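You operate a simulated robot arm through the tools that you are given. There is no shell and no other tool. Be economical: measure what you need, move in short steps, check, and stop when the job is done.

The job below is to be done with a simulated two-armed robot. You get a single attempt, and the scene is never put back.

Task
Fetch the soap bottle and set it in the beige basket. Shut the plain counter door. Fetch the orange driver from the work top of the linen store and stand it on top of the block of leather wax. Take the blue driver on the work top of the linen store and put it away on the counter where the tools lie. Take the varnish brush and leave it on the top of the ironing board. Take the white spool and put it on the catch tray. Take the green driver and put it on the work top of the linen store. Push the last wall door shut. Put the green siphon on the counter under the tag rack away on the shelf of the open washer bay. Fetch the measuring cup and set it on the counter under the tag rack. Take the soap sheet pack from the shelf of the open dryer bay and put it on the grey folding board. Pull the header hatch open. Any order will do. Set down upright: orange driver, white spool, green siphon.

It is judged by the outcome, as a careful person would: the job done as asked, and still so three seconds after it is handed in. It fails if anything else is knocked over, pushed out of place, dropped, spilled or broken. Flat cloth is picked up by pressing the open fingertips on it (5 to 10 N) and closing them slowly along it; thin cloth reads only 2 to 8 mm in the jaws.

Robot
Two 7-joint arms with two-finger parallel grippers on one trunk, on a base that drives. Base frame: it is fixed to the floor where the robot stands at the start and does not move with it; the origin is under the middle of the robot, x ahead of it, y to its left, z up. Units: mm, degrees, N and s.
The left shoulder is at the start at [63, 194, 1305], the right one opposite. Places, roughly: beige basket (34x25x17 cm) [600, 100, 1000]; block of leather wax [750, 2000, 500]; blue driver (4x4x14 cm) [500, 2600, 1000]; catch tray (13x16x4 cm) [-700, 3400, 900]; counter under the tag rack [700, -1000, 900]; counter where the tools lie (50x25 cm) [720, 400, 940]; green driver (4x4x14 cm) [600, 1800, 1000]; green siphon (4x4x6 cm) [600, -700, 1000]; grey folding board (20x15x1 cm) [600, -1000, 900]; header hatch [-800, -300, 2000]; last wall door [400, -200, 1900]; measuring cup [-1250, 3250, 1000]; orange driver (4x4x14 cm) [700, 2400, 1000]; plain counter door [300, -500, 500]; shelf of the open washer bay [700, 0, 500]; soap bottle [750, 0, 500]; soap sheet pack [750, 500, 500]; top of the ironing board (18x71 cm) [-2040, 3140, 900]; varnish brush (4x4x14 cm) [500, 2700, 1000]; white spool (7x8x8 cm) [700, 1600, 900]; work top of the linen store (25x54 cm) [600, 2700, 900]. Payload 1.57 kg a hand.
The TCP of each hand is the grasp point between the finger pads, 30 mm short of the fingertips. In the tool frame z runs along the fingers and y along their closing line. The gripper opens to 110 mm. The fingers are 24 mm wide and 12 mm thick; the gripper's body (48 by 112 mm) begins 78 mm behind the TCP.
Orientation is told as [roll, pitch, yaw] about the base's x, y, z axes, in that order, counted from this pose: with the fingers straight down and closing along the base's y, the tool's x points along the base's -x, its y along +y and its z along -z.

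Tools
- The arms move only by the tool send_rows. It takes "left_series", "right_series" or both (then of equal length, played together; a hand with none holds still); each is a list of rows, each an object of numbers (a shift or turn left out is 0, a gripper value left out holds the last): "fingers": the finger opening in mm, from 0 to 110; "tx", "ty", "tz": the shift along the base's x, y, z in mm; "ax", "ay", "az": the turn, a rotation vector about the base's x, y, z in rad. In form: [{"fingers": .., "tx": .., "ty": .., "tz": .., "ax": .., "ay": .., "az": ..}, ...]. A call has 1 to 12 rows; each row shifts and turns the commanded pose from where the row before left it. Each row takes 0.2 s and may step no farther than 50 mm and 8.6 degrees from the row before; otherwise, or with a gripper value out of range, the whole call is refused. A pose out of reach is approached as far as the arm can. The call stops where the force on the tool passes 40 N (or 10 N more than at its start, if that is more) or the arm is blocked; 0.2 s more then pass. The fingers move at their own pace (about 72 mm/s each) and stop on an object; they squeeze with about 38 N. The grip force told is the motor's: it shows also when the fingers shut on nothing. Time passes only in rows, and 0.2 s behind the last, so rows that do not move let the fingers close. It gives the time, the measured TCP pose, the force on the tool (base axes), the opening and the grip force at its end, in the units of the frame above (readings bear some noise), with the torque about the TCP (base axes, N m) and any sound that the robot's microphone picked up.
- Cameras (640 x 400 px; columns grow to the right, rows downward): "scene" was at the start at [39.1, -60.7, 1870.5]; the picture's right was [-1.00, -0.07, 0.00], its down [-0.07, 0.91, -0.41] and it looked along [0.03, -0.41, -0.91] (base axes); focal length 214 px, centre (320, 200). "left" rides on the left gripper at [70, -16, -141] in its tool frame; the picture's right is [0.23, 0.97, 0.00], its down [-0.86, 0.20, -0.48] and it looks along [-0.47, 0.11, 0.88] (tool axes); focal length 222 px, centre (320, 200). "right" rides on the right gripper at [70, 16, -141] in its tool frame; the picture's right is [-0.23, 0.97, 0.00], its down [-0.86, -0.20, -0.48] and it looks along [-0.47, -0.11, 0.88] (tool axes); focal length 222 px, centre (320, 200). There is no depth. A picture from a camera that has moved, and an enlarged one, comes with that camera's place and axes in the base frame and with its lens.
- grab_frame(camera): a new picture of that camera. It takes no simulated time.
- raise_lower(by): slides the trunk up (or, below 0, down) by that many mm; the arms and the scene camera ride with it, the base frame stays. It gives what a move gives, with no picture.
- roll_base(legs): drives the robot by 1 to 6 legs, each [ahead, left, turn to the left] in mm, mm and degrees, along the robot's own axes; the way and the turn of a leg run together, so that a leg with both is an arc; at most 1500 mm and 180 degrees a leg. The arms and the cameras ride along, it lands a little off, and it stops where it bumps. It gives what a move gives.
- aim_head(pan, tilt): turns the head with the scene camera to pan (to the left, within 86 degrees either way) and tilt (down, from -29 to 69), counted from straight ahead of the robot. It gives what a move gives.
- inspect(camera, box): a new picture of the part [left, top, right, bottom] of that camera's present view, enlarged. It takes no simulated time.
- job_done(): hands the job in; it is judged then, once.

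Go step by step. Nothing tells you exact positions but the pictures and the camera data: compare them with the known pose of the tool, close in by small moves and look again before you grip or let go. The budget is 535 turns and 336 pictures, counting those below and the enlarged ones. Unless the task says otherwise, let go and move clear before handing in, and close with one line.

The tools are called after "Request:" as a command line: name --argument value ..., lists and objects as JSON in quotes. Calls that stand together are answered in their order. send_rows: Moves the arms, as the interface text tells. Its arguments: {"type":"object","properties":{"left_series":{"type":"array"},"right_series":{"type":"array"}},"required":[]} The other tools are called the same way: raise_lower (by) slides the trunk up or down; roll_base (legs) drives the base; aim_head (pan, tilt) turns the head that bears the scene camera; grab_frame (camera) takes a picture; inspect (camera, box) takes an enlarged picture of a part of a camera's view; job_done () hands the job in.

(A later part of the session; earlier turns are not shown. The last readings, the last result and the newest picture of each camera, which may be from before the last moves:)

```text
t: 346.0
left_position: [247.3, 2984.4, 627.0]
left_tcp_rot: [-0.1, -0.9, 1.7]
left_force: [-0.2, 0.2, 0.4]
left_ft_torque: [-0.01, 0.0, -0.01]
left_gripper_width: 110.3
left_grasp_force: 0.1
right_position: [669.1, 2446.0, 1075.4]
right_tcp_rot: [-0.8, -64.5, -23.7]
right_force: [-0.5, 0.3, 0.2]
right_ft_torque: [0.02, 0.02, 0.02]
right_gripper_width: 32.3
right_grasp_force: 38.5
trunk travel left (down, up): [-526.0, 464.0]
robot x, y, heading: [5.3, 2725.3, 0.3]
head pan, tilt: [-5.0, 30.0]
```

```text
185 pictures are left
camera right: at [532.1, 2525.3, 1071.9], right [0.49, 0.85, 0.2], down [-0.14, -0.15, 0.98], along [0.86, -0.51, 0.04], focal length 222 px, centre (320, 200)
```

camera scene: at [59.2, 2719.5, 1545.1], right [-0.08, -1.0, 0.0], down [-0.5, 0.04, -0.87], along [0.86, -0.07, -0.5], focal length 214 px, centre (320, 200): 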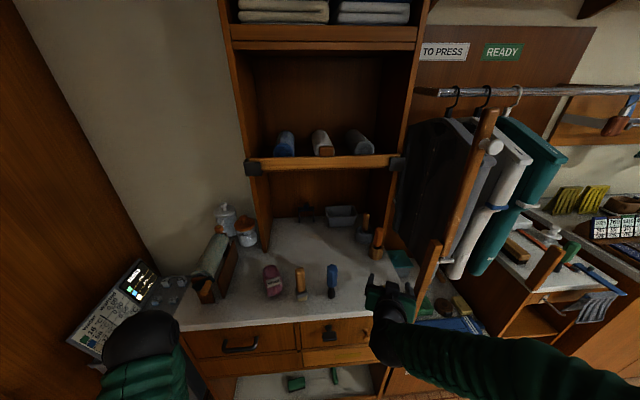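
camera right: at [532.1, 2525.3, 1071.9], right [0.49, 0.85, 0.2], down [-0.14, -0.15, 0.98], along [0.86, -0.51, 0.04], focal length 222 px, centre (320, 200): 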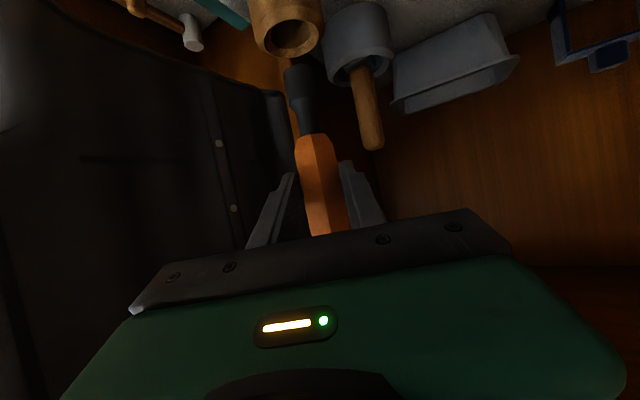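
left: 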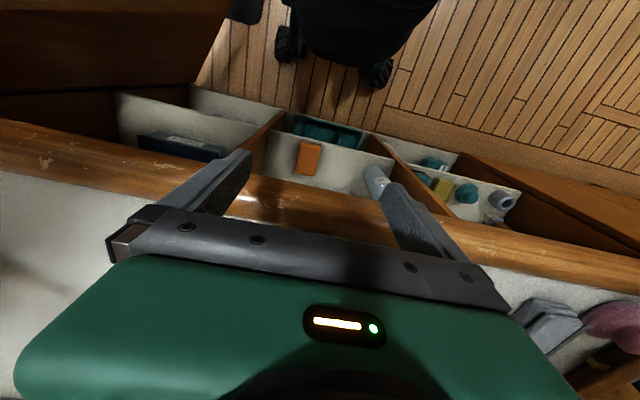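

The orange driver is out of its cup. I retreat and move in front of the hanging bay.

Request:
send_rows --right_series '[{"tx": -30, "ty": 10, "tz": 5}, {"tx": -35, "ty": 10}, {"tx": -35, "ty": 8}, {"tx": -30}]'

Request:
roll_base --legs '[[-260, 0, 0], [0, -500, 0]]'

Request:
raise_lower --by -350

Request:
aim_head --pan -10 --tilt 40

Request:
grab_frame --camera "scene"

Request:
grab_frame --camera "right"

```text
t: 347.0
left_position: [246.7, 2985.3, 627.1]
left_tcp_rot: [-0.2, -1.2, 1.7]
left_force: [-1.3, -0.8, -0.1]
left_ft_torque: [-0.04, 0.0, -0.02]
left_gripper_width: 109.8
left_grasp_force: 0.1
right_position: [535.7, 2475.4, 1080.6]
right_tcp_rot: [-0.7, -64.5, -23.7]
right_force: [-0.4, 0.3, -1.0]
right_ft_torque: [0.01, 0.0, 0.04]
right_gripper_width: 32.6
right_grasp_force: 38.2
trunk travel left (down, up): [-526.0, 464.0]
robot x, y, heading: [5.0, 2731.2, 0.3]
head pan, tilt: [-5.0, 30.0]
```

```text
t: 351.4
left_position: [-12.0, 2491.3, 626.4]
left_tcp_rot: [-0.3, -1.0, 2.0]
left_force: [-0.2, -0.5, -0.3]
left_ft_torque: [-0.03, 0.01, 0.0]
left_gripper_width: 110.1
left_grasp_force: 0.2
right_position: [278.2, 1981.8, 1081.1]
right_tcp_rot: [-1.0, -64.5, -23.0]
right_force: [-0.5, 0.0, -1.4]
right_ft_torque: [-0.02, 0.05, 0.02]
right_gripper_width: 32.5
right_grasp_force: 38.0
trunk travel left (down, up): [-526.0, 464.0]
robot x, y, heading: [-253.8, 2229.7, 0.4]
head pan, tilt: [-5.0, 30.0]
```

```text
t: 354.8
left_position: [-11.8, 2489.2, 278.6]
left_tcp_rot: [-0.2, -0.9, 1.9]
left_force: [0.0, 0.0, 0.2]
left_ft_torque: [0.0, -0.01, 0.01]
left_gripper_width: 109.8
left_grasp_force: 0.0
right_position: [277.7, 1978.7, 730.4]
right_tcp_rot: [-0.8, -64.5, -23.4]
right_force: [-0.4, 0.4, -1.0]
right_ft_torque: [0.01, 0.01, 0.03]
right_gripper_width: 32.4
right_grasp_force: 38.1
trunk travel left (down, up): [-176.0, 814.0]
robot x, y, heading: [-251.7, 2234.2, 0.5]
head pan, tilt: [-5.0, 30.0]
```

```text
t: 355.6
left_position: [-13.6, 2489.4, 277.3]
left_tcp_rot: [-0.2, -1.0, 1.8]
left_force: [0.4, 0.4, 0.0]
left_ft_torque: [-0.05, -0.03, 0.03]
left_gripper_width: 110.2
left_grasp_force: 0.0
right_position: [278.1, 1978.9, 729.6]
right_tcp_rot: [-0.8, -64.5, -23.4]
right_force: [-0.3, -0.1, -1.6]
right_ft_torque: [-0.01, 0.02, -0.01]
right_gripper_width: 32.4
right_grasp_force: 38.1
trunk travel left (down, up): [-176.0, 814.0]
robot x, y, heading: [-251.3, 2231.2, 0.3]
head pan, tilt: [-10.0, 40.0]
```

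```text
184 pictures are left
camera scene: at [-136.5, 2222.0, 1179.8], right [-0.17, -0.99, 0.0], down [-0.63, 0.11, -0.77], along [0.75, -0.13, -0.64], focal length 214 px, centre (320, 200)
```

scene: 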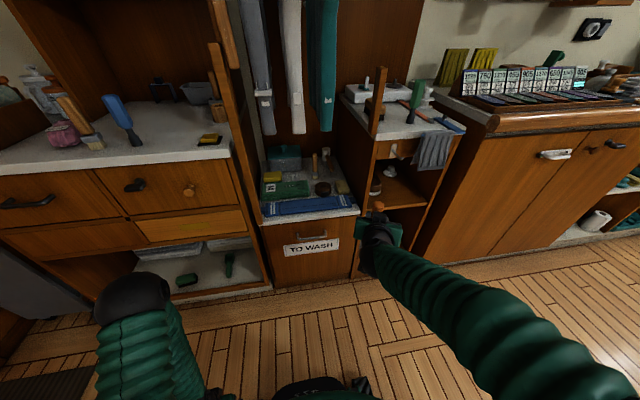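

```text
183 pictures are left
camera right: at [141.3, 2058.6, 726.1], right [0.49, 0.85, 0.2], down [-0.14, -0.15, 0.98], along [0.86, -0.51, 0.04], focal length 222 px, centre (320, 200)
```

right: 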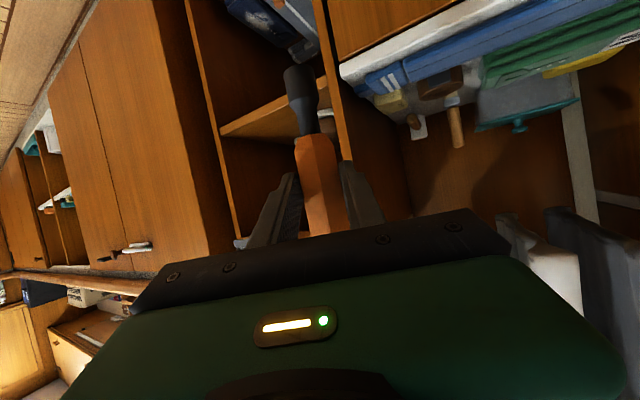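

Request:
inspect --camera "scene" --box '[256, 140, 384, 220]'

Request:
inspect --camera "right" --box '[330, 60, 490, 160]'

```text
5.00 times, centred on (320, 180) of scene
camera zoom: at [-136.5, 2222.0, 1179.8], right [-0.17, -0.99, 0.0], down [-0.63, 0.11, -0.77], along [0.75, -0.13, -0.64], focal length 1072 px, centre (320, 300)
```

zoom: 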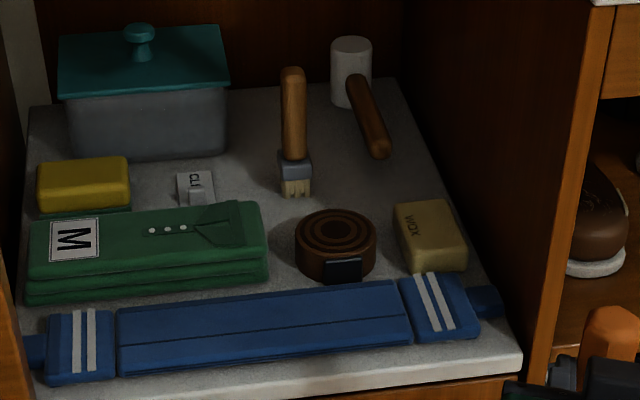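

```text
4.00 times, centred on (410, 110) of right
camera zoom: at [141.3, 2058.6, 726.1], right [0.49, 0.85, 0.2], down [-0.14, -0.15, 0.98], along [0.86, -0.51, 0.04], focal length 888 px, centre (-40, 560)
```

zoom: 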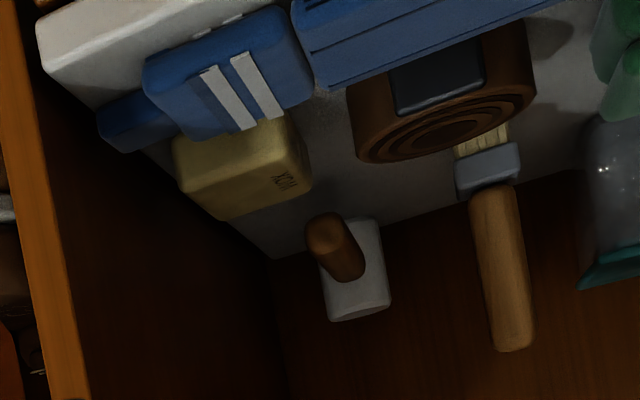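

The wax block is centred near (703, 1969) with its top at about z 558. I lower the hand and drive in toward it.

Request:
send_rows --right_series '[{"tz": -15}, {"tz": -10}]'

Request:
roll_base --legs '[[280, 0, 0]]'

Request:
grab_frame --camera "right"

Request:
grab_frame --camera "scene"

```text
t: 356.2
left_position: [-12.5, 2489.4, 277.3]
left_tcp_rot: [-0.2, -1.0, 1.9]
left_force: [0.6, 0.1, 0.2]
left_ft_torque: [0.03, 0.01, -0.01]
left_gripper_width: 109.7
left_grasp_force: 0.0
right_position: [278.6, 1979.1, 705.4]
right_tcp_rot: [-0.8, -64.5, -23.6]
right_force: [0.5, -0.3, -1.4]
right_ft_torque: [-0.03, 0.02, -0.01]
right_gripper_width: 32.8
right_grasp_force: 38.4
trunk travel left (down, up): [-176.0, 814.0]
robot x, y, heading: [-252.6, 2232.1, 0.4]
head pan, tilt: [-10.0, 40.0]
```

```text
t: 358.1
left_position: [263.9, 2490.3, 276.7]
left_tcp_rot: [-0.1, -1.1, 1.8]
left_force: [0.5, -0.8, -1.2]
left_ft_torque: [0.01, 0.01, -0.05]
left_gripper_width: 110.2
left_grasp_force: 0.1
right_position: [553.3, 1978.5, 703.5]
right_tcp_rot: [-0.8, -64.4, -23.6]
right_force: [0.3, -0.7, -0.6]
right_ft_torque: [0.0, 0.03, 0.01]
right_gripper_width: 32.3
right_grasp_force: 38.3
trunk travel left (down, up): [-176.0, 814.0]
robot x, y, heading: [23.8, 2235.2, 0.2]
head pan, tilt: [-10.0, 40.0]
```

```text
180 pictures are left
camera right: at [417.0, 2058.7, 700.5], right [0.49, 0.85, 0.2], down [-0.14, -0.15, 0.98], along [0.86, -0.51, 0.04], focal length 222 px, centre (320, 200)
```

right: 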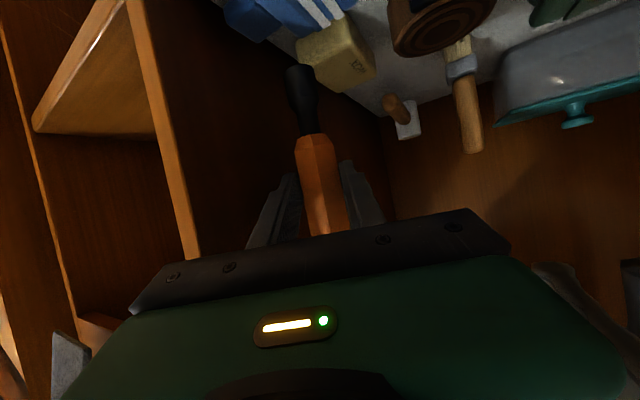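

```text
179 pictures are left
camera scene: at [139.9, 2223.1, 1179.6], right [-0.17, -0.99, 0.0], down [-0.64, 0.11, -0.76], along [0.75, -0.13, -0.64], focal length 214 px, centre (320, 200)
```

scene: 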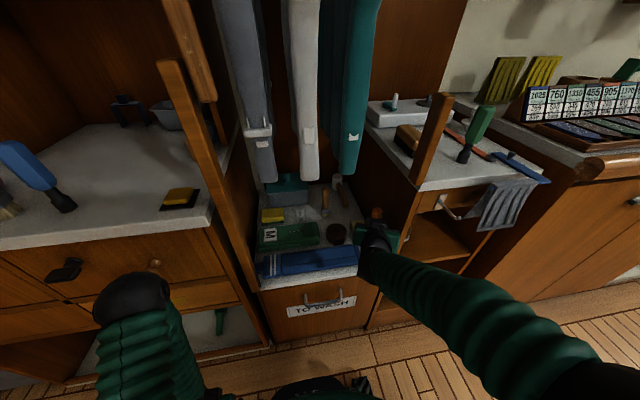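

Request:
send_rows --right_series '[{"tx": 20}, {"tx": 20}, {"tx": 20}, {"tx": 15}, {}]'

Request:
grab_frame --camera "right"

Request:
inspect --camera "scene" --box '[310, 180, 438, 260]'

```text
t: 359.3
left_position: [264.1, 2490.3, 277.6]
left_tcp_rot: [-0.3, -1.0, 1.9]
left_force: [0.3, -0.5, -0.2]
left_ft_torque: [0.01, -0.03, 0.0]
left_gripper_width: 110.2
left_grasp_force: 0.1
right_position: [626.3, 1980.5, 705.1]
right_tcp_rot: [-0.7, -64.6, -23.8]
right_force: [0.3, -0.6, -0.5]
right_ft_torque: [0.03, 0.01, 0.02]
right_gripper_width: 32.4
right_grasp_force: 38.7
trunk travel left (down, up): [-176.0, 814.0]
robot x, y, heading: [22.9, 2234.4, 0.4]
head pan, tilt: [-10.0, 40.0]
```

```text
178 pictures are left
camera right: at [490.4, 2059.5, 700.8], right [0.49, 0.85, 0.2], down [-0.14, -0.15, 0.98], along [0.86, -0.51, 0.04], focal length 222 px, centre (320, 200)
```

right: 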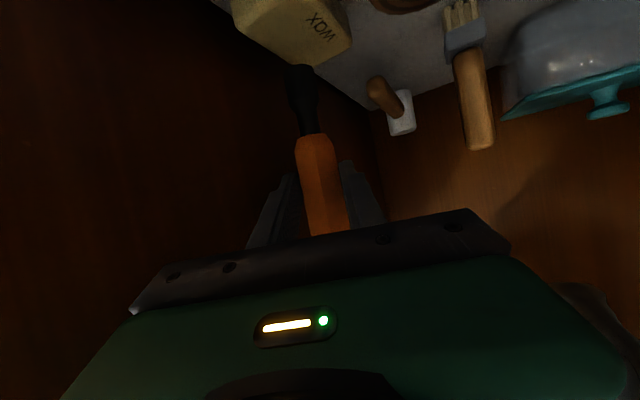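

```text
5.00 times, centred on (374, 220) of scene
camera zoom: at [139.8, 2223.0, 1179.7], right [-0.17, -0.99, 0.0], down [-0.64, 0.11, -0.76], along [0.75, -0.13, -0.64], focal length 1072 px, centre (50, 100)
```

zoom: 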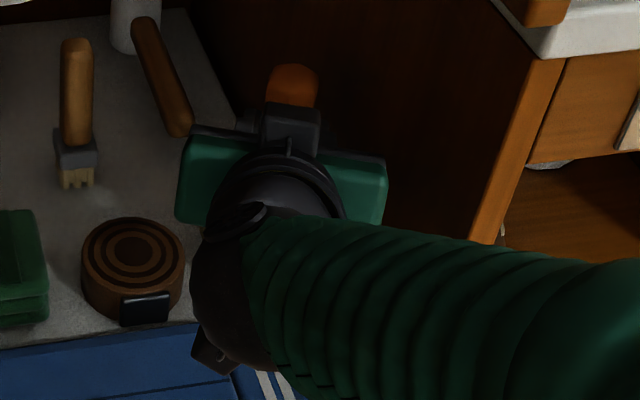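

From the last two views I place the block's top between x 633–719 and y 1938–1996, centre (676, 1965), z ≈ 562. I move over it and look.

Request:
send_rows --right_series '[{"tx": 15, "ty": -4}, {"tx": 15, "ty": -4}, {"tx": 13, "ty": -4}, {"tz": -10}, {"tz": -10}, {}]'

Request:
grab_frame --camera "right"

```text
t: 360.7
left_position: [263.1, 2489.8, 277.8]
left_tcp_rot: [-0.3, -1.1, 1.8]
left_force: [0.1, 0.3, 0.9]
left_ft_torque: [-0.02, 0.01, 0.03]
left_gripper_width: 109.9
left_grasp_force: 0.1
right_position: [671.1, 1970.1, 687.9]
right_tcp_rot: [-0.9, -64.9, -23.5]
right_force: [0.1, 6.9, 10.7]
right_ft_torque: [-0.06, -0.21, 0.16]
right_gripper_width: 32.4
right_grasp_force: 37.8
trunk travel left (down, up): [-176.0, 814.0]
robot x, y, heading: [23.0, 2236.0, 0.1]
head pan, tilt: [-10.0, 40.0]
```

```text
176 pictures are left
camera right: at [533.5, 2048.7, 682.0], right [0.49, 0.85, 0.2], down [-0.14, -0.15, 0.98], along [0.86, -0.51, 0.05], focal length 222 px, centre (320, 200)
```

right: 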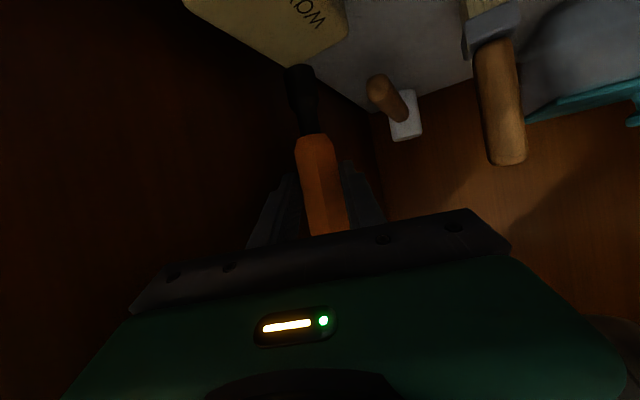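

Cross-checking three earlier views gives the block's top centre at (662, 1981, ≈578). The slight force suggests I'm touching the side wall, so I shift left and back.

Request:
send_rows --right_series '[{"tz": 12}, {"ty": 8, "tx": -8}, {"ty": 7, "tx": -8}, {}]'

Request:
inspect --camera "right" --box '[200, 0, 420, 138]'

```text
t: 361.7
left_position: [262.8, 2489.8, 276.9]
left_tcp_rot: [-0.3, -1.1, 1.8]
left_force: [1.0, -0.1, -0.2]
left_ft_torque: [0.01, -0.01, 0.03]
left_gripper_width: 110.1
left_grasp_force: 0.2
right_position: [655.0, 1982.5, 696.0]
right_tcp_rot: [-0.7, -64.4, -23.7]
right_force: [0.2, 0.4, -1.0]
right_ft_torque: [0.0, 0.05, 0.02]
right_gripper_width: 32.4
right_grasp_force: 38.6
trunk travel left (down, up): [-176.0, 814.0]
robot x, y, heading: [23.6, 2233.0, 0.1]
head pan, tilt: [-10.0, 40.0]
```

```text
2.90 times, centred on (310, 69) of right
camera zoom: at [518.3, 2062.3, 692.7], right [0.49, 0.85, 0.2], down [-0.14, -0.15, 0.98], along [0.86, -0.51, 0.04], focal length 644 px, centre (349, 580)
```

zoom: 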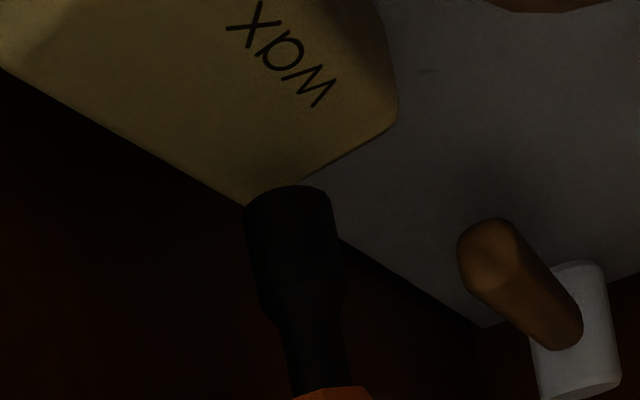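

The driver is now over the block's top with margin on all sides. I lower it to contact.

Request:
send_rows --right_series '[{"tz": -6, "ty": -3}, {"tz": -5}, {"tz": -4}, {}]'

Request:
send_rows --right_series '[{"tz": -4}, {"tz": -4}, {}]'

```text
t: 362.7
left_position: [265.0, 2490.4, 279.0]
left_tcp_rot: [-0.4, -1.2, 1.8]
left_force: [-0.1, 0.5, -0.3]
left_ft_torque: [0.0, 0.02, 0.05]
left_gripper_width: 109.8
left_grasp_force: 0.1
right_position: [654.3, 1980.9, 686.4]
right_tcp_rot: [-0.7, -65.1, -23.8]
right_force: [2.9, -1.3, 23.5]
right_ft_torque: [-0.3, -0.62, -0.04]
right_gripper_width: 32.5
right_grasp_force: 37.9
trunk travel left (down, up): [-176.0, 814.0]
robot x, y, heading: [22.4, 2232.8, 0.2]
head pan, tilt: [-10.0, 40.0]
```

```text
t: 363.5
left_position: [262.6, 2490.3, 278.4]
left_tcp_rot: [-0.3, -1.3, 1.8]
left_force: [-1.1, -0.2, 0.9]
left_ft_torque: [0.02, 0.0, -0.04]
left_gripper_width: 110.2
left_grasp_force: 0.1
right_position: [653.2, 1980.6, 681.1]
right_tcp_rot: [-0.6, -65.4, -23.9]
right_force: [2.2, -1.7, 35.8]
right_ft_torque: [-0.41, -0.71, -0.03]
right_gripper_width: 32.6
right_grasp_force: 38.5
trunk travel left (down, up): [-176.0, 814.0]
robot x, y, heading: [22.8, 2232.3, 0.3]
head pan, tilt: [-10.0, 40.0]
```

Request:
inspect --camera "right" --box '[200, 0, 420, 138]'

Request:
inspect --camera "scene" --box '[310, 180, 438, 260]'

```text
2.90 times, centred on (310, 69) of right
camera zoom: at [516.9, 2059.9, 674.4], right [0.49, 0.85, 0.2], down [-0.15, -0.15, 0.98], along [0.86, -0.51, 0.06], focal length 644 px, centre (349, 580)
```

zoom: 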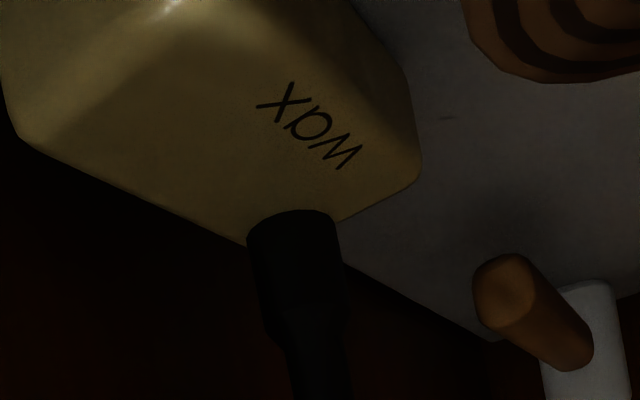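

```text
5.00 times, centred on (374, 220) of scene
camera zoom: at [133.7, 2225.7, 1180.6], right [-0.17, -0.99, 0.0], down [-0.63, 0.11, -0.77], along [0.76, -0.13, -0.64], focal length 1072 px, centre (50, 100)
```

zoom: 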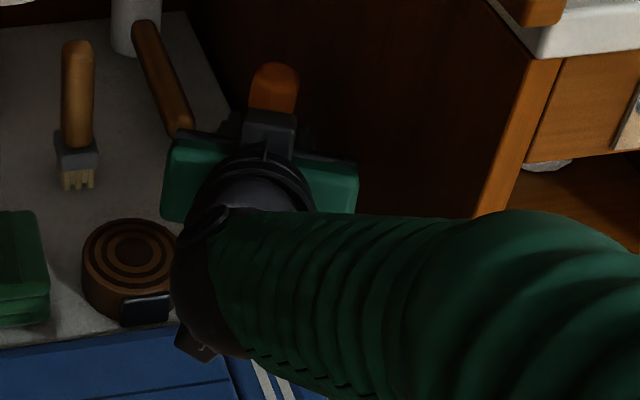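

The driver base sits close to the block's back-right corner. I lift slightly, shift 26 mm toward me and 11 mm left, and set down again.

Request:
send_rows --right_series '[{"tz": 8}, {"tz": 8}, {"tx": -13, "ty": 6}, {"tx": -13, "ty": 5}, {}]'

Request:
inspect --camera "right" --box '[200, 0, 420, 138]'

```text
t: 364.7
left_position: [263.3, 2488.8, 278.0]
left_tcp_rot: [-0.2, -1.1, 1.8]
left_force: [-0.6, -0.4, -0.5]
left_ft_torque: [0.02, 0.0, -0.01]
left_gripper_width: 110.2
left_grasp_force: 0.1
right_position: [627.3, 1990.2, 689.1]
right_tcp_rot: [-0.8, -64.5, -23.6]
right_force: [-0.4, 0.1, 0.3]
right_ft_torque: [0.02, 0.03, 0.02]
right_gripper_width: 32.7
right_grasp_force: 37.7
trunk travel left (down, up): [-176.0, 814.0]
robot x, y, heading: [16.7, 2232.9, 0.1]
head pan, tilt: [-10.0, 40.0]
```

```text
2.90 times, centred on (310, 69) of right
camera zoom: at [491.5, 2069.9, 685.0], right [0.49, 0.85, 0.2], down [-0.14, -0.15, 0.98], along [0.86, -0.51, 0.04], focal length 644 px, centre (349, 580)
```

zoom: 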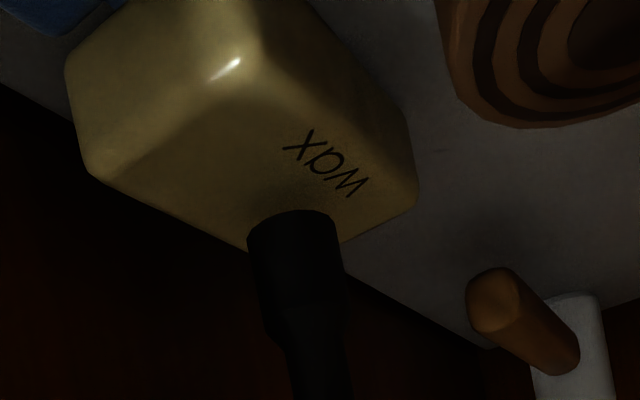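

I can now see the top face clearly; the driver will land well inside it. One more small shift and I lower to contact.

Request:
send_rows --right_series '[{"tx": -8, "ty": -2}, {"tz": -4}, {"tz": -3}, {}]'

Request:
inspect --camera "right" --box '[200, 0, 420, 138]'

```text
t: 365.7
left_position: [263.3, 2489.2, 277.2]
left_tcp_rot: [-0.2, -1.1, 1.8]
left_force: [0.2, 0.6, -0.3]
left_ft_torque: [-0.03, 0.02, -0.02]
left_gripper_width: 110.3
left_grasp_force: 0.0
right_position: [620.8, 1987.8, 682.7]
right_tcp_rot: [-0.8, -64.4, -23.6]
right_force: [-0.6, 0.5, -1.5]
right_ft_torque: [0.03, 0.04, -0.01]
right_gripper_width: 32.5
right_grasp_force: 37.9
trunk travel left (down, up): [-176.0, 814.0]
robot x, y, heading: [23.8, 2230.7, 0.4]
head pan, tilt: [-10.0, 40.0]
```

```text
2.90 times, centred on (310, 69) of right
camera zoom: at [484.4, 2067.8, 678.7], right [0.49, 0.85, 0.2], down [-0.14, -0.15, 0.98], along [0.86, -0.51, 0.04], focal length 644 px, centre (349, 580)
```

zoom: 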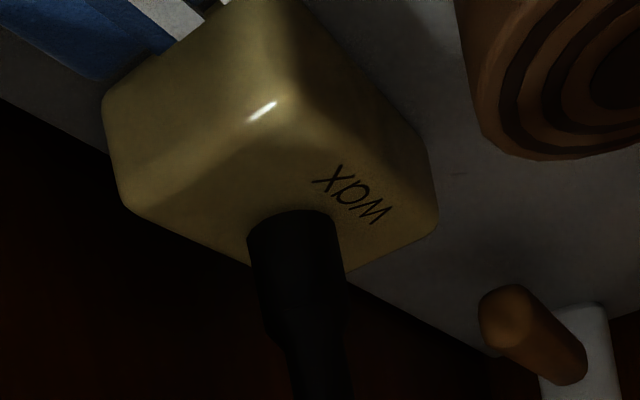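

The driver is now centred over the top face. I lower to contact.

Request:
send_rows --right_series '[{"tz": -3}, {"tz": -3}, {"tz": -3}, {}]'

Request:
send_rows --right_series '[{"tz": -3}, {}]'

```text
t: 366.7
left_position: [262.2, 2490.4, 278.0]
left_tcp_rot: [-0.4, -1.2, 1.8]
left_force: [0.4, -0.6, -0.2]
left_ft_torque: [-0.05, 0.0, -0.01]
left_gripper_width: 110.0
left_grasp_force: 0.0
right_position: [620.4, 1988.6, 680.5]
right_tcp_rot: [-0.6, -65.4, -23.8]
right_force: [5.1, -1.0, 29.4]
right_ft_torque: [-0.28, -0.85, 0.05]
right_gripper_width: 32.5
right_grasp_force: 37.9
trunk travel left (down, up): [-176.0, 814.0]
robot x, y, heading: [20.5, 2235.2, 0.2]
head pan, tilt: [-10.0, 40.0]
```

```text
t: 367.3
left_position: [262.1, 2489.9, 277.9]
left_tcp_rot: [-0.3, -1.3, 1.7]
left_force: [-0.1, -0.2, -1.0]
left_ft_torque: [0.0, 0.0, 0.0]
left_gripper_width: 109.8
left_grasp_force: 0.0
right_position: [619.6, 1987.5, 677.2]
right_tcp_rot: [-0.6, -65.4, -24.0]
right_force: [2.9, -0.6, 35.8]
right_ft_torque: [-0.19, -0.9, 0.03]
right_gripper_width: 32.5
right_grasp_force: 38.5
trunk travel left (down, up): [-176.0, 814.0]
robot x, y, heading: [26.3, 2236.8, 0.1]
head pan, tilt: [-10.0, 40.0]
```

Request:
send_rows --right_series '[{"tz": 3}, {"tz": 2}, {"fingers": 40}, {"fingers": 46}, {"fingers": 54}]'

Request:
grab_frame --camera "right"

```text
t: 368.5
left_position: [263.7, 2490.5, 276.7]
left_tcp_rot: [-0.2, -1.0, 1.7]
left_force: [0.2, 0.3, -0.8]
left_ft_torque: [-0.02, -0.01, -0.01]
left_gripper_width: 110.2
left_grasp_force: 0.0
right_position: [620.4, 1987.6, 674.9]
right_tcp_rot: [-0.8, -64.4, -23.6]
right_force: [-0.3, -0.6, 0.7]
right_ft_torque: [-0.02, 0.04, 0.0]
right_gripper_width: 53.9
right_grasp_force: 0.0
trunk travel left (down, up): [-176.0, 814.0]
robot x, y, heading: [21.1, 2235.2, 0.1]
head pan, tilt: [-10.0, 40.0]
```

```text
170 pictures are left
camera right: at [484.6, 2067.3, 671.4], right [0.49, 0.85, 0.2], down [-0.14, -0.15, 0.98], along [0.86, -0.51, 0.04], focal length 222 px, centre (320, 200)
```

right: 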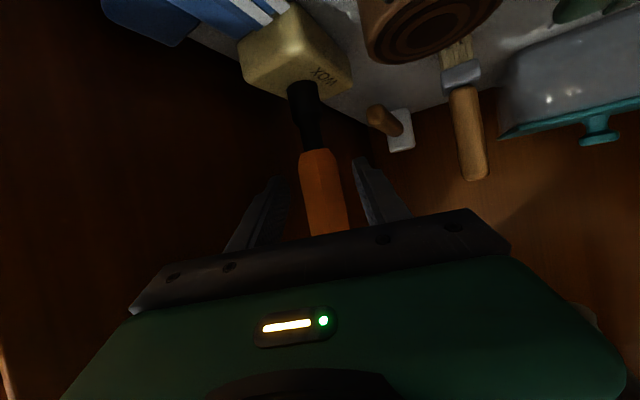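

It stands freely. I withdraw along the approach line.

Request:
send_rows --right_series '[{"tx": -11, "ty": 5}, {"tx": -18, "ty": 8}, {"tx": -18, "ty": 8}, {"tx": -20, "ty": 8}, {"tx": -25, "ty": 8}, {"tx": -25}]'

Request:
roll_base --legs '[[-220, 0, 0]]'

Request:
inspect --camera "scene" --box '[256, 130, 416, 230]'

```text
t: 369.9
left_position: [263.1, 2489.7, 278.8]
left_tcp_rot: [-0.1, -1.1, 1.7]
left_force: [0.6, -0.4, -0.2]
left_ft_torque: [0.03, 0.0, 0.04]
left_gripper_width: 109.9
left_grasp_force: 0.0
right_position: [504.8, 2023.9, 675.1]
right_tcp_rot: [-0.9, -64.5, -23.5]
right_force: [0.0, -0.1, -0.5]
right_ft_torque: [-0.01, -0.02, -0.04]
right_gripper_width: 53.8
right_grasp_force: 0.1
trunk travel left (down, up): [-176.0, 814.0]
robot x, y, heading: [21.7, 2230.0, 0.1]
head pan, tilt: [-10.0, 40.0]
```

```text
t: 371.6
left_position: [46.8, 2489.6, 278.0]
left_tcp_rot: [-0.3, -1.1, 1.8]
left_force: [-0.1, 0.1, -0.1]
left_ft_torque: [0.02, 0.01, 0.03]
left_gripper_width: 110.0
left_grasp_force: 0.0
right_position: [289.4, 2024.2, 675.6]
right_tcp_rot: [-0.7, -64.7, -23.6]
right_force: [0.2, 0.0, 0.4]
right_ft_torque: [0.02, 0.02, -0.02]
right_gripper_width: 53.9
right_grasp_force: 0.2
trunk travel left (down, up): [-176.0, 814.0]
robot x, y, heading: [-193.8, 2227.6, -0.2]
head pan, tilt: [-10.0, 40.0]
```

```text
4.00 times, centred on (336, 180) of scene
camera zoom: at [-77.0, 2222.4, 1179.8], right [-0.17, -0.99, 0.0], down [-0.63, 0.11, -0.77], along [0.75, -0.13, -0.64], focal length 858 px, centre (256, 280)
```

zoom: 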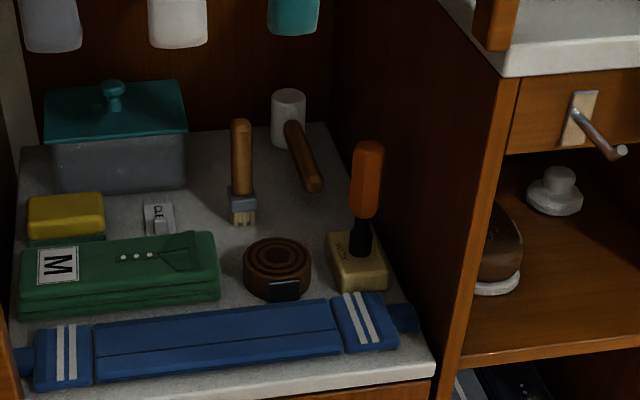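

The orange driver stands on the wax block. Next the green driver at about (550, 1785) on the narrow unit; I raise, straighten the yaw and move in front of it.

Request:
raise_lower --by 350

Request:
send_rows --right_series '[{"az": 0.14, "fingers": 80}, {"az": 0.14}, {"az": 0.12}]'

Request:
roll_base --legs '[[0, -240, 0]]'

Request:
grab_frame --camera "right"

Request:
grab_frame --camera "scene"

```text
t: 375.0
left_position: [47.7, 2489.2, 627.6]
left_tcp_rot: [-0.2, -1.2, 1.8]
left_force: [-0.7, -0.8, 0.2]
left_ft_torque: [0.0, -0.01, 0.02]
left_gripper_width: 109.9
left_grasp_force: 0.1
right_position: [290.2, 2023.6, 1026.9]
right_tcp_rot: [-0.7, -64.6, -23.5]
right_force: [-0.2, -0.1, 0.6]
right_ft_torque: [0.0, 0.01, 0.0]
right_gripper_width: 54.0
right_grasp_force: 0.1
trunk travel left (down, up): [-526.0, 464.0]
robot x, y, heading: [-194.7, 2228.2, -0.2]
head pan, tilt: [-10.0, 40.0]
```

```text
t: 375.8
left_position: [47.7, 2488.4, 628.4]
left_tcp_rot: [-0.1, -1.2, 1.8]
left_force: [0.2, -0.5, 0.7]
left_ft_torque: [0.04, 0.01, -0.01]
left_gripper_width: 110.1
left_grasp_force: 0.0
right_position: [307.8, 2025.5, 1035.3]
right_tcp_rot: [-0.3, -64.4, -1.0]
right_force: [0.0, -0.6, 0.2]
right_ft_torque: [0.01, 0.04, 0.02]
right_gripper_width: 80.0
right_grasp_force: 0.1
right hand out of reach, approached as far as the arm can: row 1, 2, 3
trunk travel left (down, up): [-526.0, 464.0]
robot x, y, heading: [-192.7, 2236.9, 0.3]
head pan, tilt: [-10.0, 40.0]
```

```text
t: 377.6
left_position: [48.2, 2253.1, 625.1]
left_tcp_rot: [-0.7, -1.0, 2.0]
left_force: [-0.2, 0.7, 0.1]
left_ft_torque: [-0.03, -0.02, -0.02]
left_gripper_width: 110.1
left_grasp_force: 0.1
right_position: [309.7, 1794.8, 1036.6]
right_tcp_rot: [-1.8, -64.6, 0.6]
right_force: [-0.2, 1.4, 0.4]
right_ft_torque: [-0.04, 0.01, -0.08]
right_gripper_width: 79.8
right_grasp_force: 0.1
trunk travel left (down, up): [-526.0, 464.0]
robot x, y, heading: [-189.9, 1993.6, 0.4]
head pan, tilt: [-10.0, 40.0]
```

```text
168 pictures are left
camera right: at [153.3, 1814.1, 1033.2], right [0.12, 0.97, 0.19], down [-0.07, -0.18, 0.98], along [0.99, -0.13, 0.04], focal length 222 px, centre (320, 200)
```

right: 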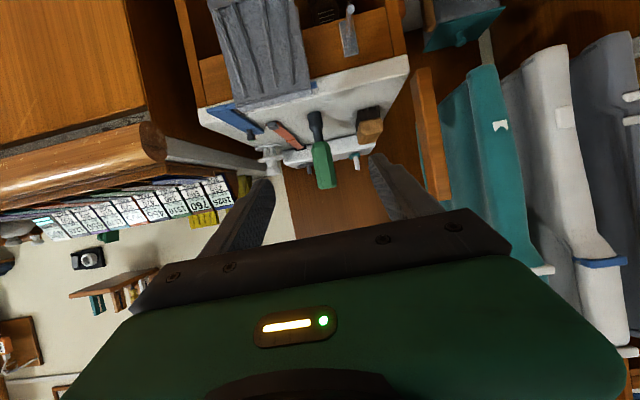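

```text
167 pictures are left
camera scene: at [-74.5, 1994.5, 1529.8], right [-0.17, -0.99, 0.01], down [-0.64, 0.1, -0.77], along [0.75, -0.13, -0.64], focal length 214 px, centre (320, 200)
```

scene: 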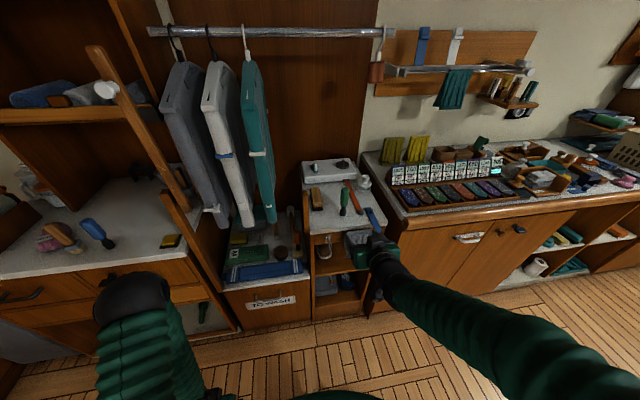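

The green driver lines up. I drive 130 mm and reach.

Request:
roll_base --legs '[[130, 0, 0]]'

Request:
send_rows --right_series '[{"tx": 15, "ty": -5, "tz": -12}, {"tx": 15, "ty": -5, "tz": -12}, {"tx": 15, "ty": -4, "tz": -10}, {}]'

Request:
grab_frame --camera "right"

```text
t: 378.9
left_position: [177.3, 2248.4, 628.5]
left_tcp_rot: [-0.3, -1.1, 2.1]
left_force: [-0.9, -0.2, -1.3]
left_ft_torque: [0.0, 0.02, -0.01]
left_gripper_width: 110.1
left_grasp_force: 0.1
right_position: [440.7, 1788.6, 1035.1]
right_tcp_rot: [-0.7, -64.5, -0.4]
right_force: [0.7, -0.2, -0.4]
right_ft_torque: [-0.03, 0.02, 0.01]
right_gripper_width: 80.2
right_grasp_force: 0.1
trunk travel left (down, up): [-526.0, 464.0]
robot x, y, heading: [-60.4, 1989.4, 0.6]
head pan, tilt: [-10.0, 40.0]
```

```text
t: 379.9
left_position: [177.6, 2249.4, 628.6]
left_tcp_rot: [0.0, -1.0, 2.1]
left_force: [0.6, -0.6, -0.3]
left_ft_torque: [0.03, 0.0, 0.0]
left_gripper_width: 109.9
left_grasp_force: 0.1
right_position: [485.6, 1774.9, 1003.5]
right_tcp_rot: [-0.8, -64.6, -0.5]
right_force: [0.8, -0.1, -0.1]
right_ft_torque: [0.02, 0.03, 0.03]
right_gripper_width: 79.9
right_grasp_force: 0.1
trunk travel left (down, up): [-526.0, 464.0]
robot x, y, heading: [-63.9, 1990.6, 0.5]
head pan, tilt: [-10.0, 40.0]
```

```text
166 pictures are left
camera right: at [328.0, 1793.2, 998.3], right [0.12, 0.97, 0.2], down [-0.07, -0.19, 0.98], along [0.99, -0.13, 0.04], focal length 222 px, centre (320, 200)
```

right: 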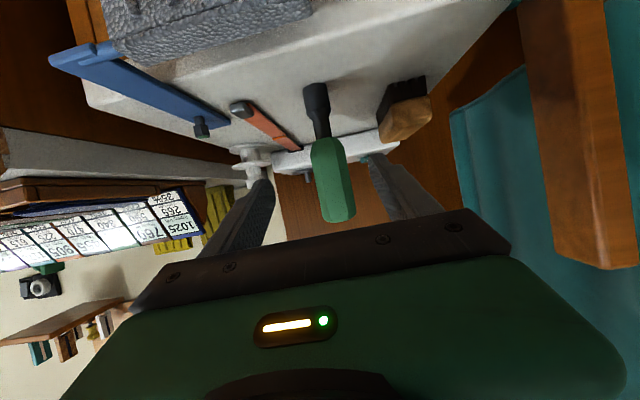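

Request:
send_rows --right_series '[{"tx": 15, "ty": 3, "tz": -5}, {"tx": 15, "ty": 2}, {"tx": 12}, {"fingers": 20}, {"fingers": 0}, {"fingers": 0}, {"fingers": 0}]'

Request:
grab_frame --camera "right"

```text
t: 381.5
left_position: [177.2, 2249.0, 628.6]
left_tcp_rot: [-0.2, -1.1, 2.1]
left_force: [-0.2, -0.2, -0.8]
left_ft_torque: [-0.03, -0.03, -0.01]
left_gripper_width: 109.9
left_grasp_force: 0.1
right_position: [525.8, 1778.0, 996.9]
right_tcp_rot: [-0.7, -64.5, -0.4]
right_force: [0.3, 0.3, -0.1]
right_ft_torque: [0.03, -0.03, 0.04]
right_gripper_width: 32.5
right_grasp_force: 38.2
trunk travel left (down, up): [-526.0, 464.0]
robot x, y, heading: [-62.0, 1988.3, 0.5]
head pan, tilt: [-10.0, 40.0]
```

```text
165 pictures are left
camera right: at [369.4, 1797.3, 992.7], right [0.12, 0.97, 0.2], down [-0.07, -0.19, 0.98], along [0.99, -0.13, 0.04], focal length 222 px, centre (320, 200)
```

right: 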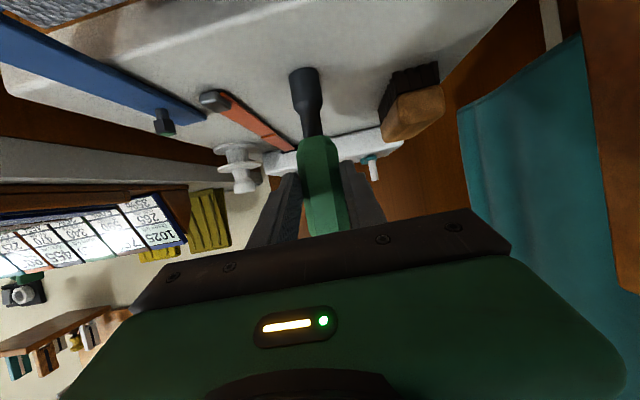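

The green driver is gripped. I lift it, back off and carry it to the linen store.

Request:
send_rows --right_series '[{"tz": 20}, {"tz": 25}, {"tz": 25}, {"tz": 20, "tx": -20}, {"tx": -30}]'

Request:
roll_base --legs '[[-200, 0, 0], [0, 800, 0]]'

Request:
grab_frame --camera "right"

Request:
grab_frame --camera "scene"

```text
t: 382.7
left_position: [177.4, 2249.4, 627.7]
left_tcp_rot: [-0.1, -1.1, 2.2]
left_force: [-0.1, 0.2, -0.9]
left_ft_torque: [-0.02, -0.02, 0.0]
left_gripper_width: 109.7
left_grasp_force: 0.1
right_position: [475.4, 1777.2, 1087.3]
right_tcp_rot: [-0.7, -64.7, -0.5]
right_force: [0.8, -0.1, -1.3]
right_ft_torque: [-0.02, 0.06, -0.01]
right_gripper_width: 32.6
right_grasp_force: 38.5
trunk travel left (down, up): [-526.0, 464.0]
robot x, y, heading: [-60.9, 1992.8, 0.7]
head pan, tilt: [-10.0, 40.0]
```

```text
t: 388.1
left_position: [-29.9, 3035.7, 628.7]
left_tcp_rot: [0.0, -1.2, 2.1]
left_force: [0.4, -0.6, -0.8]
left_ft_torque: [-0.01, 0.02, 0.0]
left_gripper_width: 110.1
left_grasp_force: 0.1
right_position: [270.4, 2563.6, 1086.0]
right_tcp_rot: [-0.4, -64.5, -0.8]
right_force: [0.5, -0.4, -0.5]
right_ft_torque: [0.03, 0.01, -0.02]
right_gripper_width: 32.5
right_grasp_force: 37.7
trunk travel left (down, up): [-526.0, 464.0]
robot x, y, heading: [-268.8, 2779.5, 0.8]
head pan, tilt: [-10.0, 40.0]
```

```text
164 pictures are left
camera right: at [113.5, 2582.7, 1082.7], right [0.12, 0.97, 0.2], down [-0.07, -0.2, 0.98], along [0.99, -0.13, 0.04], focal length 222 px, centre (320, 200)
```

right: 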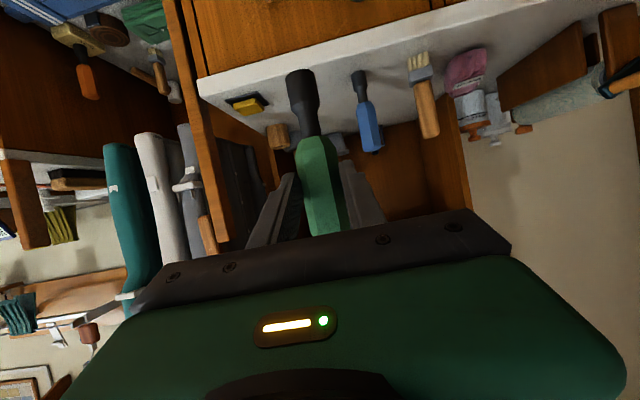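

```text
163 pictures are left
camera scene: at [-151.2, 2766.0, 1529.7], right [-0.16, -0.99, 0.0], down [-0.64, 0.11, -0.76], along [0.75, -0.12, -0.64], focal length 214 px, centre (320, 200)
```

scene: 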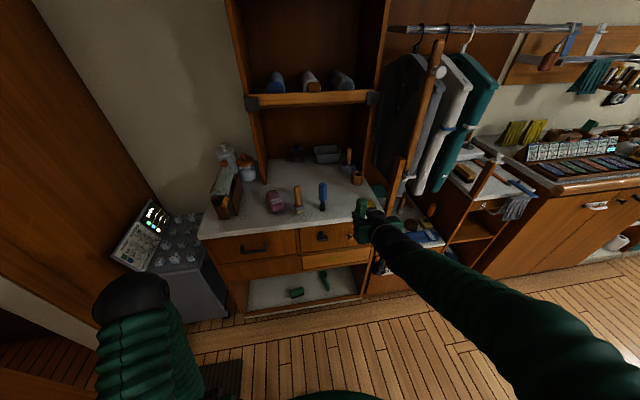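

I choose the free spot (600, 2535) on the linen top.

Request:
roll_base --legs '[[0, -28, -0.7], [210, 0, 0]]'

Request:
send_rows --right_series '[{"tx": 25}, {"tx": 25}, {"tx": 25, "tz": -15}, {"tx": 20, "tz": -20}, {"tx": 15, "tz": -20}, {}]'

Request:
grab_frame --camera "right"

Request:
grab_frame --camera "scene"

```text
t: 390.1
left_position: [179.9, 3002.3, 630.4]
left_tcp_rot: [0.2, -1.1, 1.6]
left_force: [-0.4, -1.3, 0.2]
left_ft_torque: [0.01, 0.0, 0.02]
left_gripper_width: 109.8
left_grasp_force: 0.1
right_position: [474.1, 2524.4, 1085.0]
right_tcp_rot: [0.3, -64.4, -1.8]
right_force: [-0.4, -0.2, -0.9]
right_ft_torque: [0.03, 0.02, 0.06]
right_gripper_width: 32.5
right_grasp_force: 38.0
trunk travel left (down, up): [-526.0, 464.0]
robot x, y, heading: [-64.0, 2749.3, 0.2]
head pan, tilt: [-10.0, 40.0]
```

```text
t: 391.5
left_position: [178.0, 3005.0, 630.1]
left_tcp_rot: [-0.2, -1.1, 1.6]
left_force: [0.3, 0.7, 0.7]
left_ft_torque: [0.02, 0.0, -0.03]
left_gripper_width: 110.0
left_grasp_force: 0.1
right_position: [584.6, 2530.2, 1029.9]
right_tcp_rot: [-0.5, -64.5, -1.2]
right_force: [-0.3, -0.3, -0.8]
right_ft_torque: [0.02, 0.03, 0.01]
right_gripper_width: 32.5
right_grasp_force: 37.9
trunk travel left (down, up): [-526.0, 464.0]
robot x, y, heading: [-67.1, 2751.1, -0.1]
head pan, tilt: [-10.0, 40.0]
```

```text
162 pictures are left
camera right: at [427.8, 2550.8, 1026.2], right [0.12, 0.97, 0.2], down [-0.07, -0.19, 0.98], along [0.99, -0.14, 0.04], focal length 222 px, centre (320, 200)
```

right: 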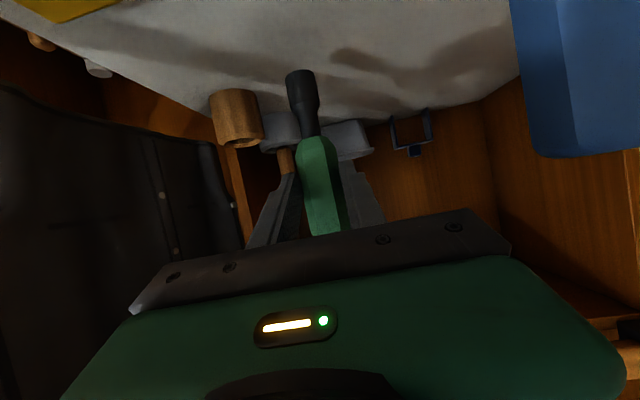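

```text
161 pictures are left
camera scene: at [54.8, 2738.5, 1529.8], right [-0.17, -0.99, 0.0], down [-0.63, 0.11, -0.77], along [0.75, -0.13, -0.64], focal length 214 px, centre (320, 200)
```

scene: 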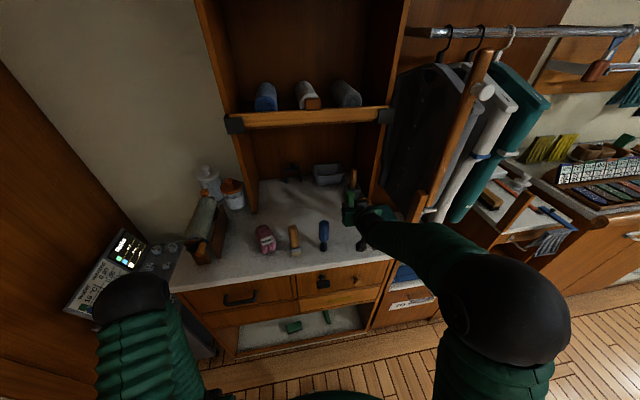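

Request:
send_rows --right_series '[{"tz": -10}, {"tz": -6}, {"tz": -5}, {"tz": -4}, {}]'

Request:
send_rows --right_series '[{"tz": -4}, {"tz": -4}, {}]'

```text
t: 392.7
left_position: [176.9, 3006.9, 629.4]
left_tcp_rot: [-0.2, -1.1, 1.7]
left_force: [-0.3, -1.1, -1.0]
left_ft_torque: [0.01, 0.06, 0.0]
left_gripper_width: 110.2
left_grasp_force: 0.0
right_position: [585.3, 2531.7, 1006.7]
right_tcp_rot: [-0.5, -64.5, -1.0]
right_force: [0.7, 0.5, -1.5]
right_ft_torque: [0.01, 0.02, -0.02]
right_gripper_width: 32.7
right_grasp_force: 38.0
trunk travel left (down, up): [-526.0, 464.0]
robot x, y, heading: [-65.8, 2754.9, -0.3]
head pan, tilt: [-10.0, 40.0]
```

```text
t: 393.5
left_position: [178.3, 3006.6, 628.3]
left_tcp_rot: [-0.2, -1.1, 1.8]
left_force: [-0.7, 0.0, 0.0]
left_ft_torque: [0.02, -0.01, 0.0]
left_gripper_width: 110.3
left_grasp_force: 0.1
right_position: [584.7, 2532.6, 998.9]
right_tcp_rot: [-0.5, -64.4, -1.1]
right_force: [-1.4, -0.9, -0.8]
right_ft_torque: [0.04, 0.0, -0.03]
right_gripper_width: 32.6
right_grasp_force: 38.1
trunk travel left (down, up): [-526.0, 464.0]
robot x, y, heading: [-62.7, 2752.0, 0.0]
head pan, tilt: [-10.0, 40.0]
```

Request:
send_rows --right_series '[{"tz": -4}, {"tz": -4}, {"tz": -3}, {}]'

Request:
send_rows --right_series '[{"tz": -3}, {"tz": -3}, {"tz": -3}, {}]'

```text
t: 394.5
left_position: [175.7, 3006.3, 630.5]
left_tcp_rot: [-0.3, -1.3, 1.7]
left_force: [0.4, -0.2, -0.4]
left_ft_torque: [-0.02, -0.02, -0.01]
left_gripper_width: 110.2
left_grasp_force: 0.0
right_position: [583.6, 2532.5, 996.2]
right_tcp_rot: [-0.6, -65.5, -0.9]
right_force: [1.6, -4.4, 32.1]
right_ft_torque: [-0.28, -0.77, -0.09]
right_gripper_width: 32.4
right_grasp_force: 38.1
trunk travel left (down, up): [-526.0, 464.0]
robot x, y, heading: [-62.8, 2749.6, 0.2]
head pan, tilt: [-10.0, 40.0]
```

```text
t: 395.5
left_position: [176.2, 3006.6, 629.5]
left_tcp_rot: [-0.2, -1.4, 1.8]
left_force: [1.2, 0.4, 0.8]
left_ft_torque: [0.03, 0.02, 0.01]
left_gripper_width: 110.0
left_grasp_force: 0.0
right_position: [582.1, 2532.2, 987.7]
right_tcp_rot: [-0.7, -65.6, -1.0]
right_force: [1.7, -6.1, 35.3]
right_ft_torque: [-0.18, -1.07, -0.18]
right_gripper_width: 32.4
right_grasp_force: 37.6
trunk travel left (down, up): [-526.0, 464.0]
robot x, y, heading: [-60.6, 2749.6, 0.1]
head pan, tilt: [-10.0, 40.0]
```

Contact; I unload and release.

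Request:
send_rows --right_series '[{"tz": 4}, {"fingers": 42}, {"fingers": 50}, {"fingers": 56}, {}]'

Request:
grab_frame --camera "right"

```text
t: 396.7
left_position: [178.2, 3005.7, 628.1]
left_tcp_rot: [-0.2, -1.2, 1.8]
left_force: [0.4, 0.2, 1.1]
left_ft_torque: [0.0, -0.01, -0.01]
left_gripper_width: 109.9
left_grasp_force: 0.1
right_position: [583.5, 2533.3, 983.0]
right_tcp_rot: [-0.5, -64.5, -1.1]
right_force: [0.5, -0.6, -0.1]
right_ft_torque: [-0.01, 0.02, 0.01]
right_gripper_width: 56.2
right_grasp_force: 0.0
trunk travel left (down, up): [-526.0, 464.0]
robot x, y, heading: [-59.9, 2749.7, 0.2]
head pan, tilt: [-10.0, 40.0]
```

```text
160 pictures are left
camera right: at [426.6, 2552.7, 979.3], right [0.12, 0.97, 0.2], down [-0.07, -0.19, 0.98], along [0.99, -0.14, 0.04], focal length 222 px, centre (320, 200)
```

right: 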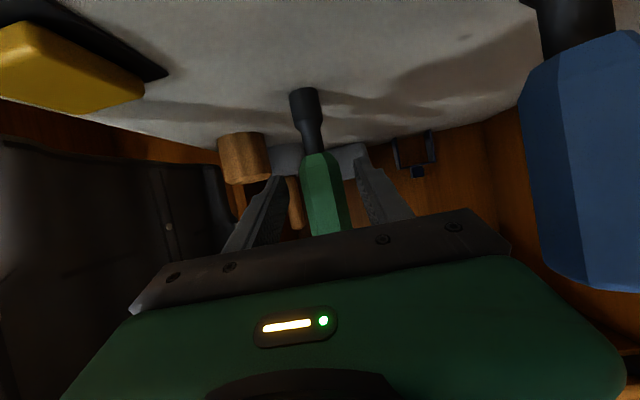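

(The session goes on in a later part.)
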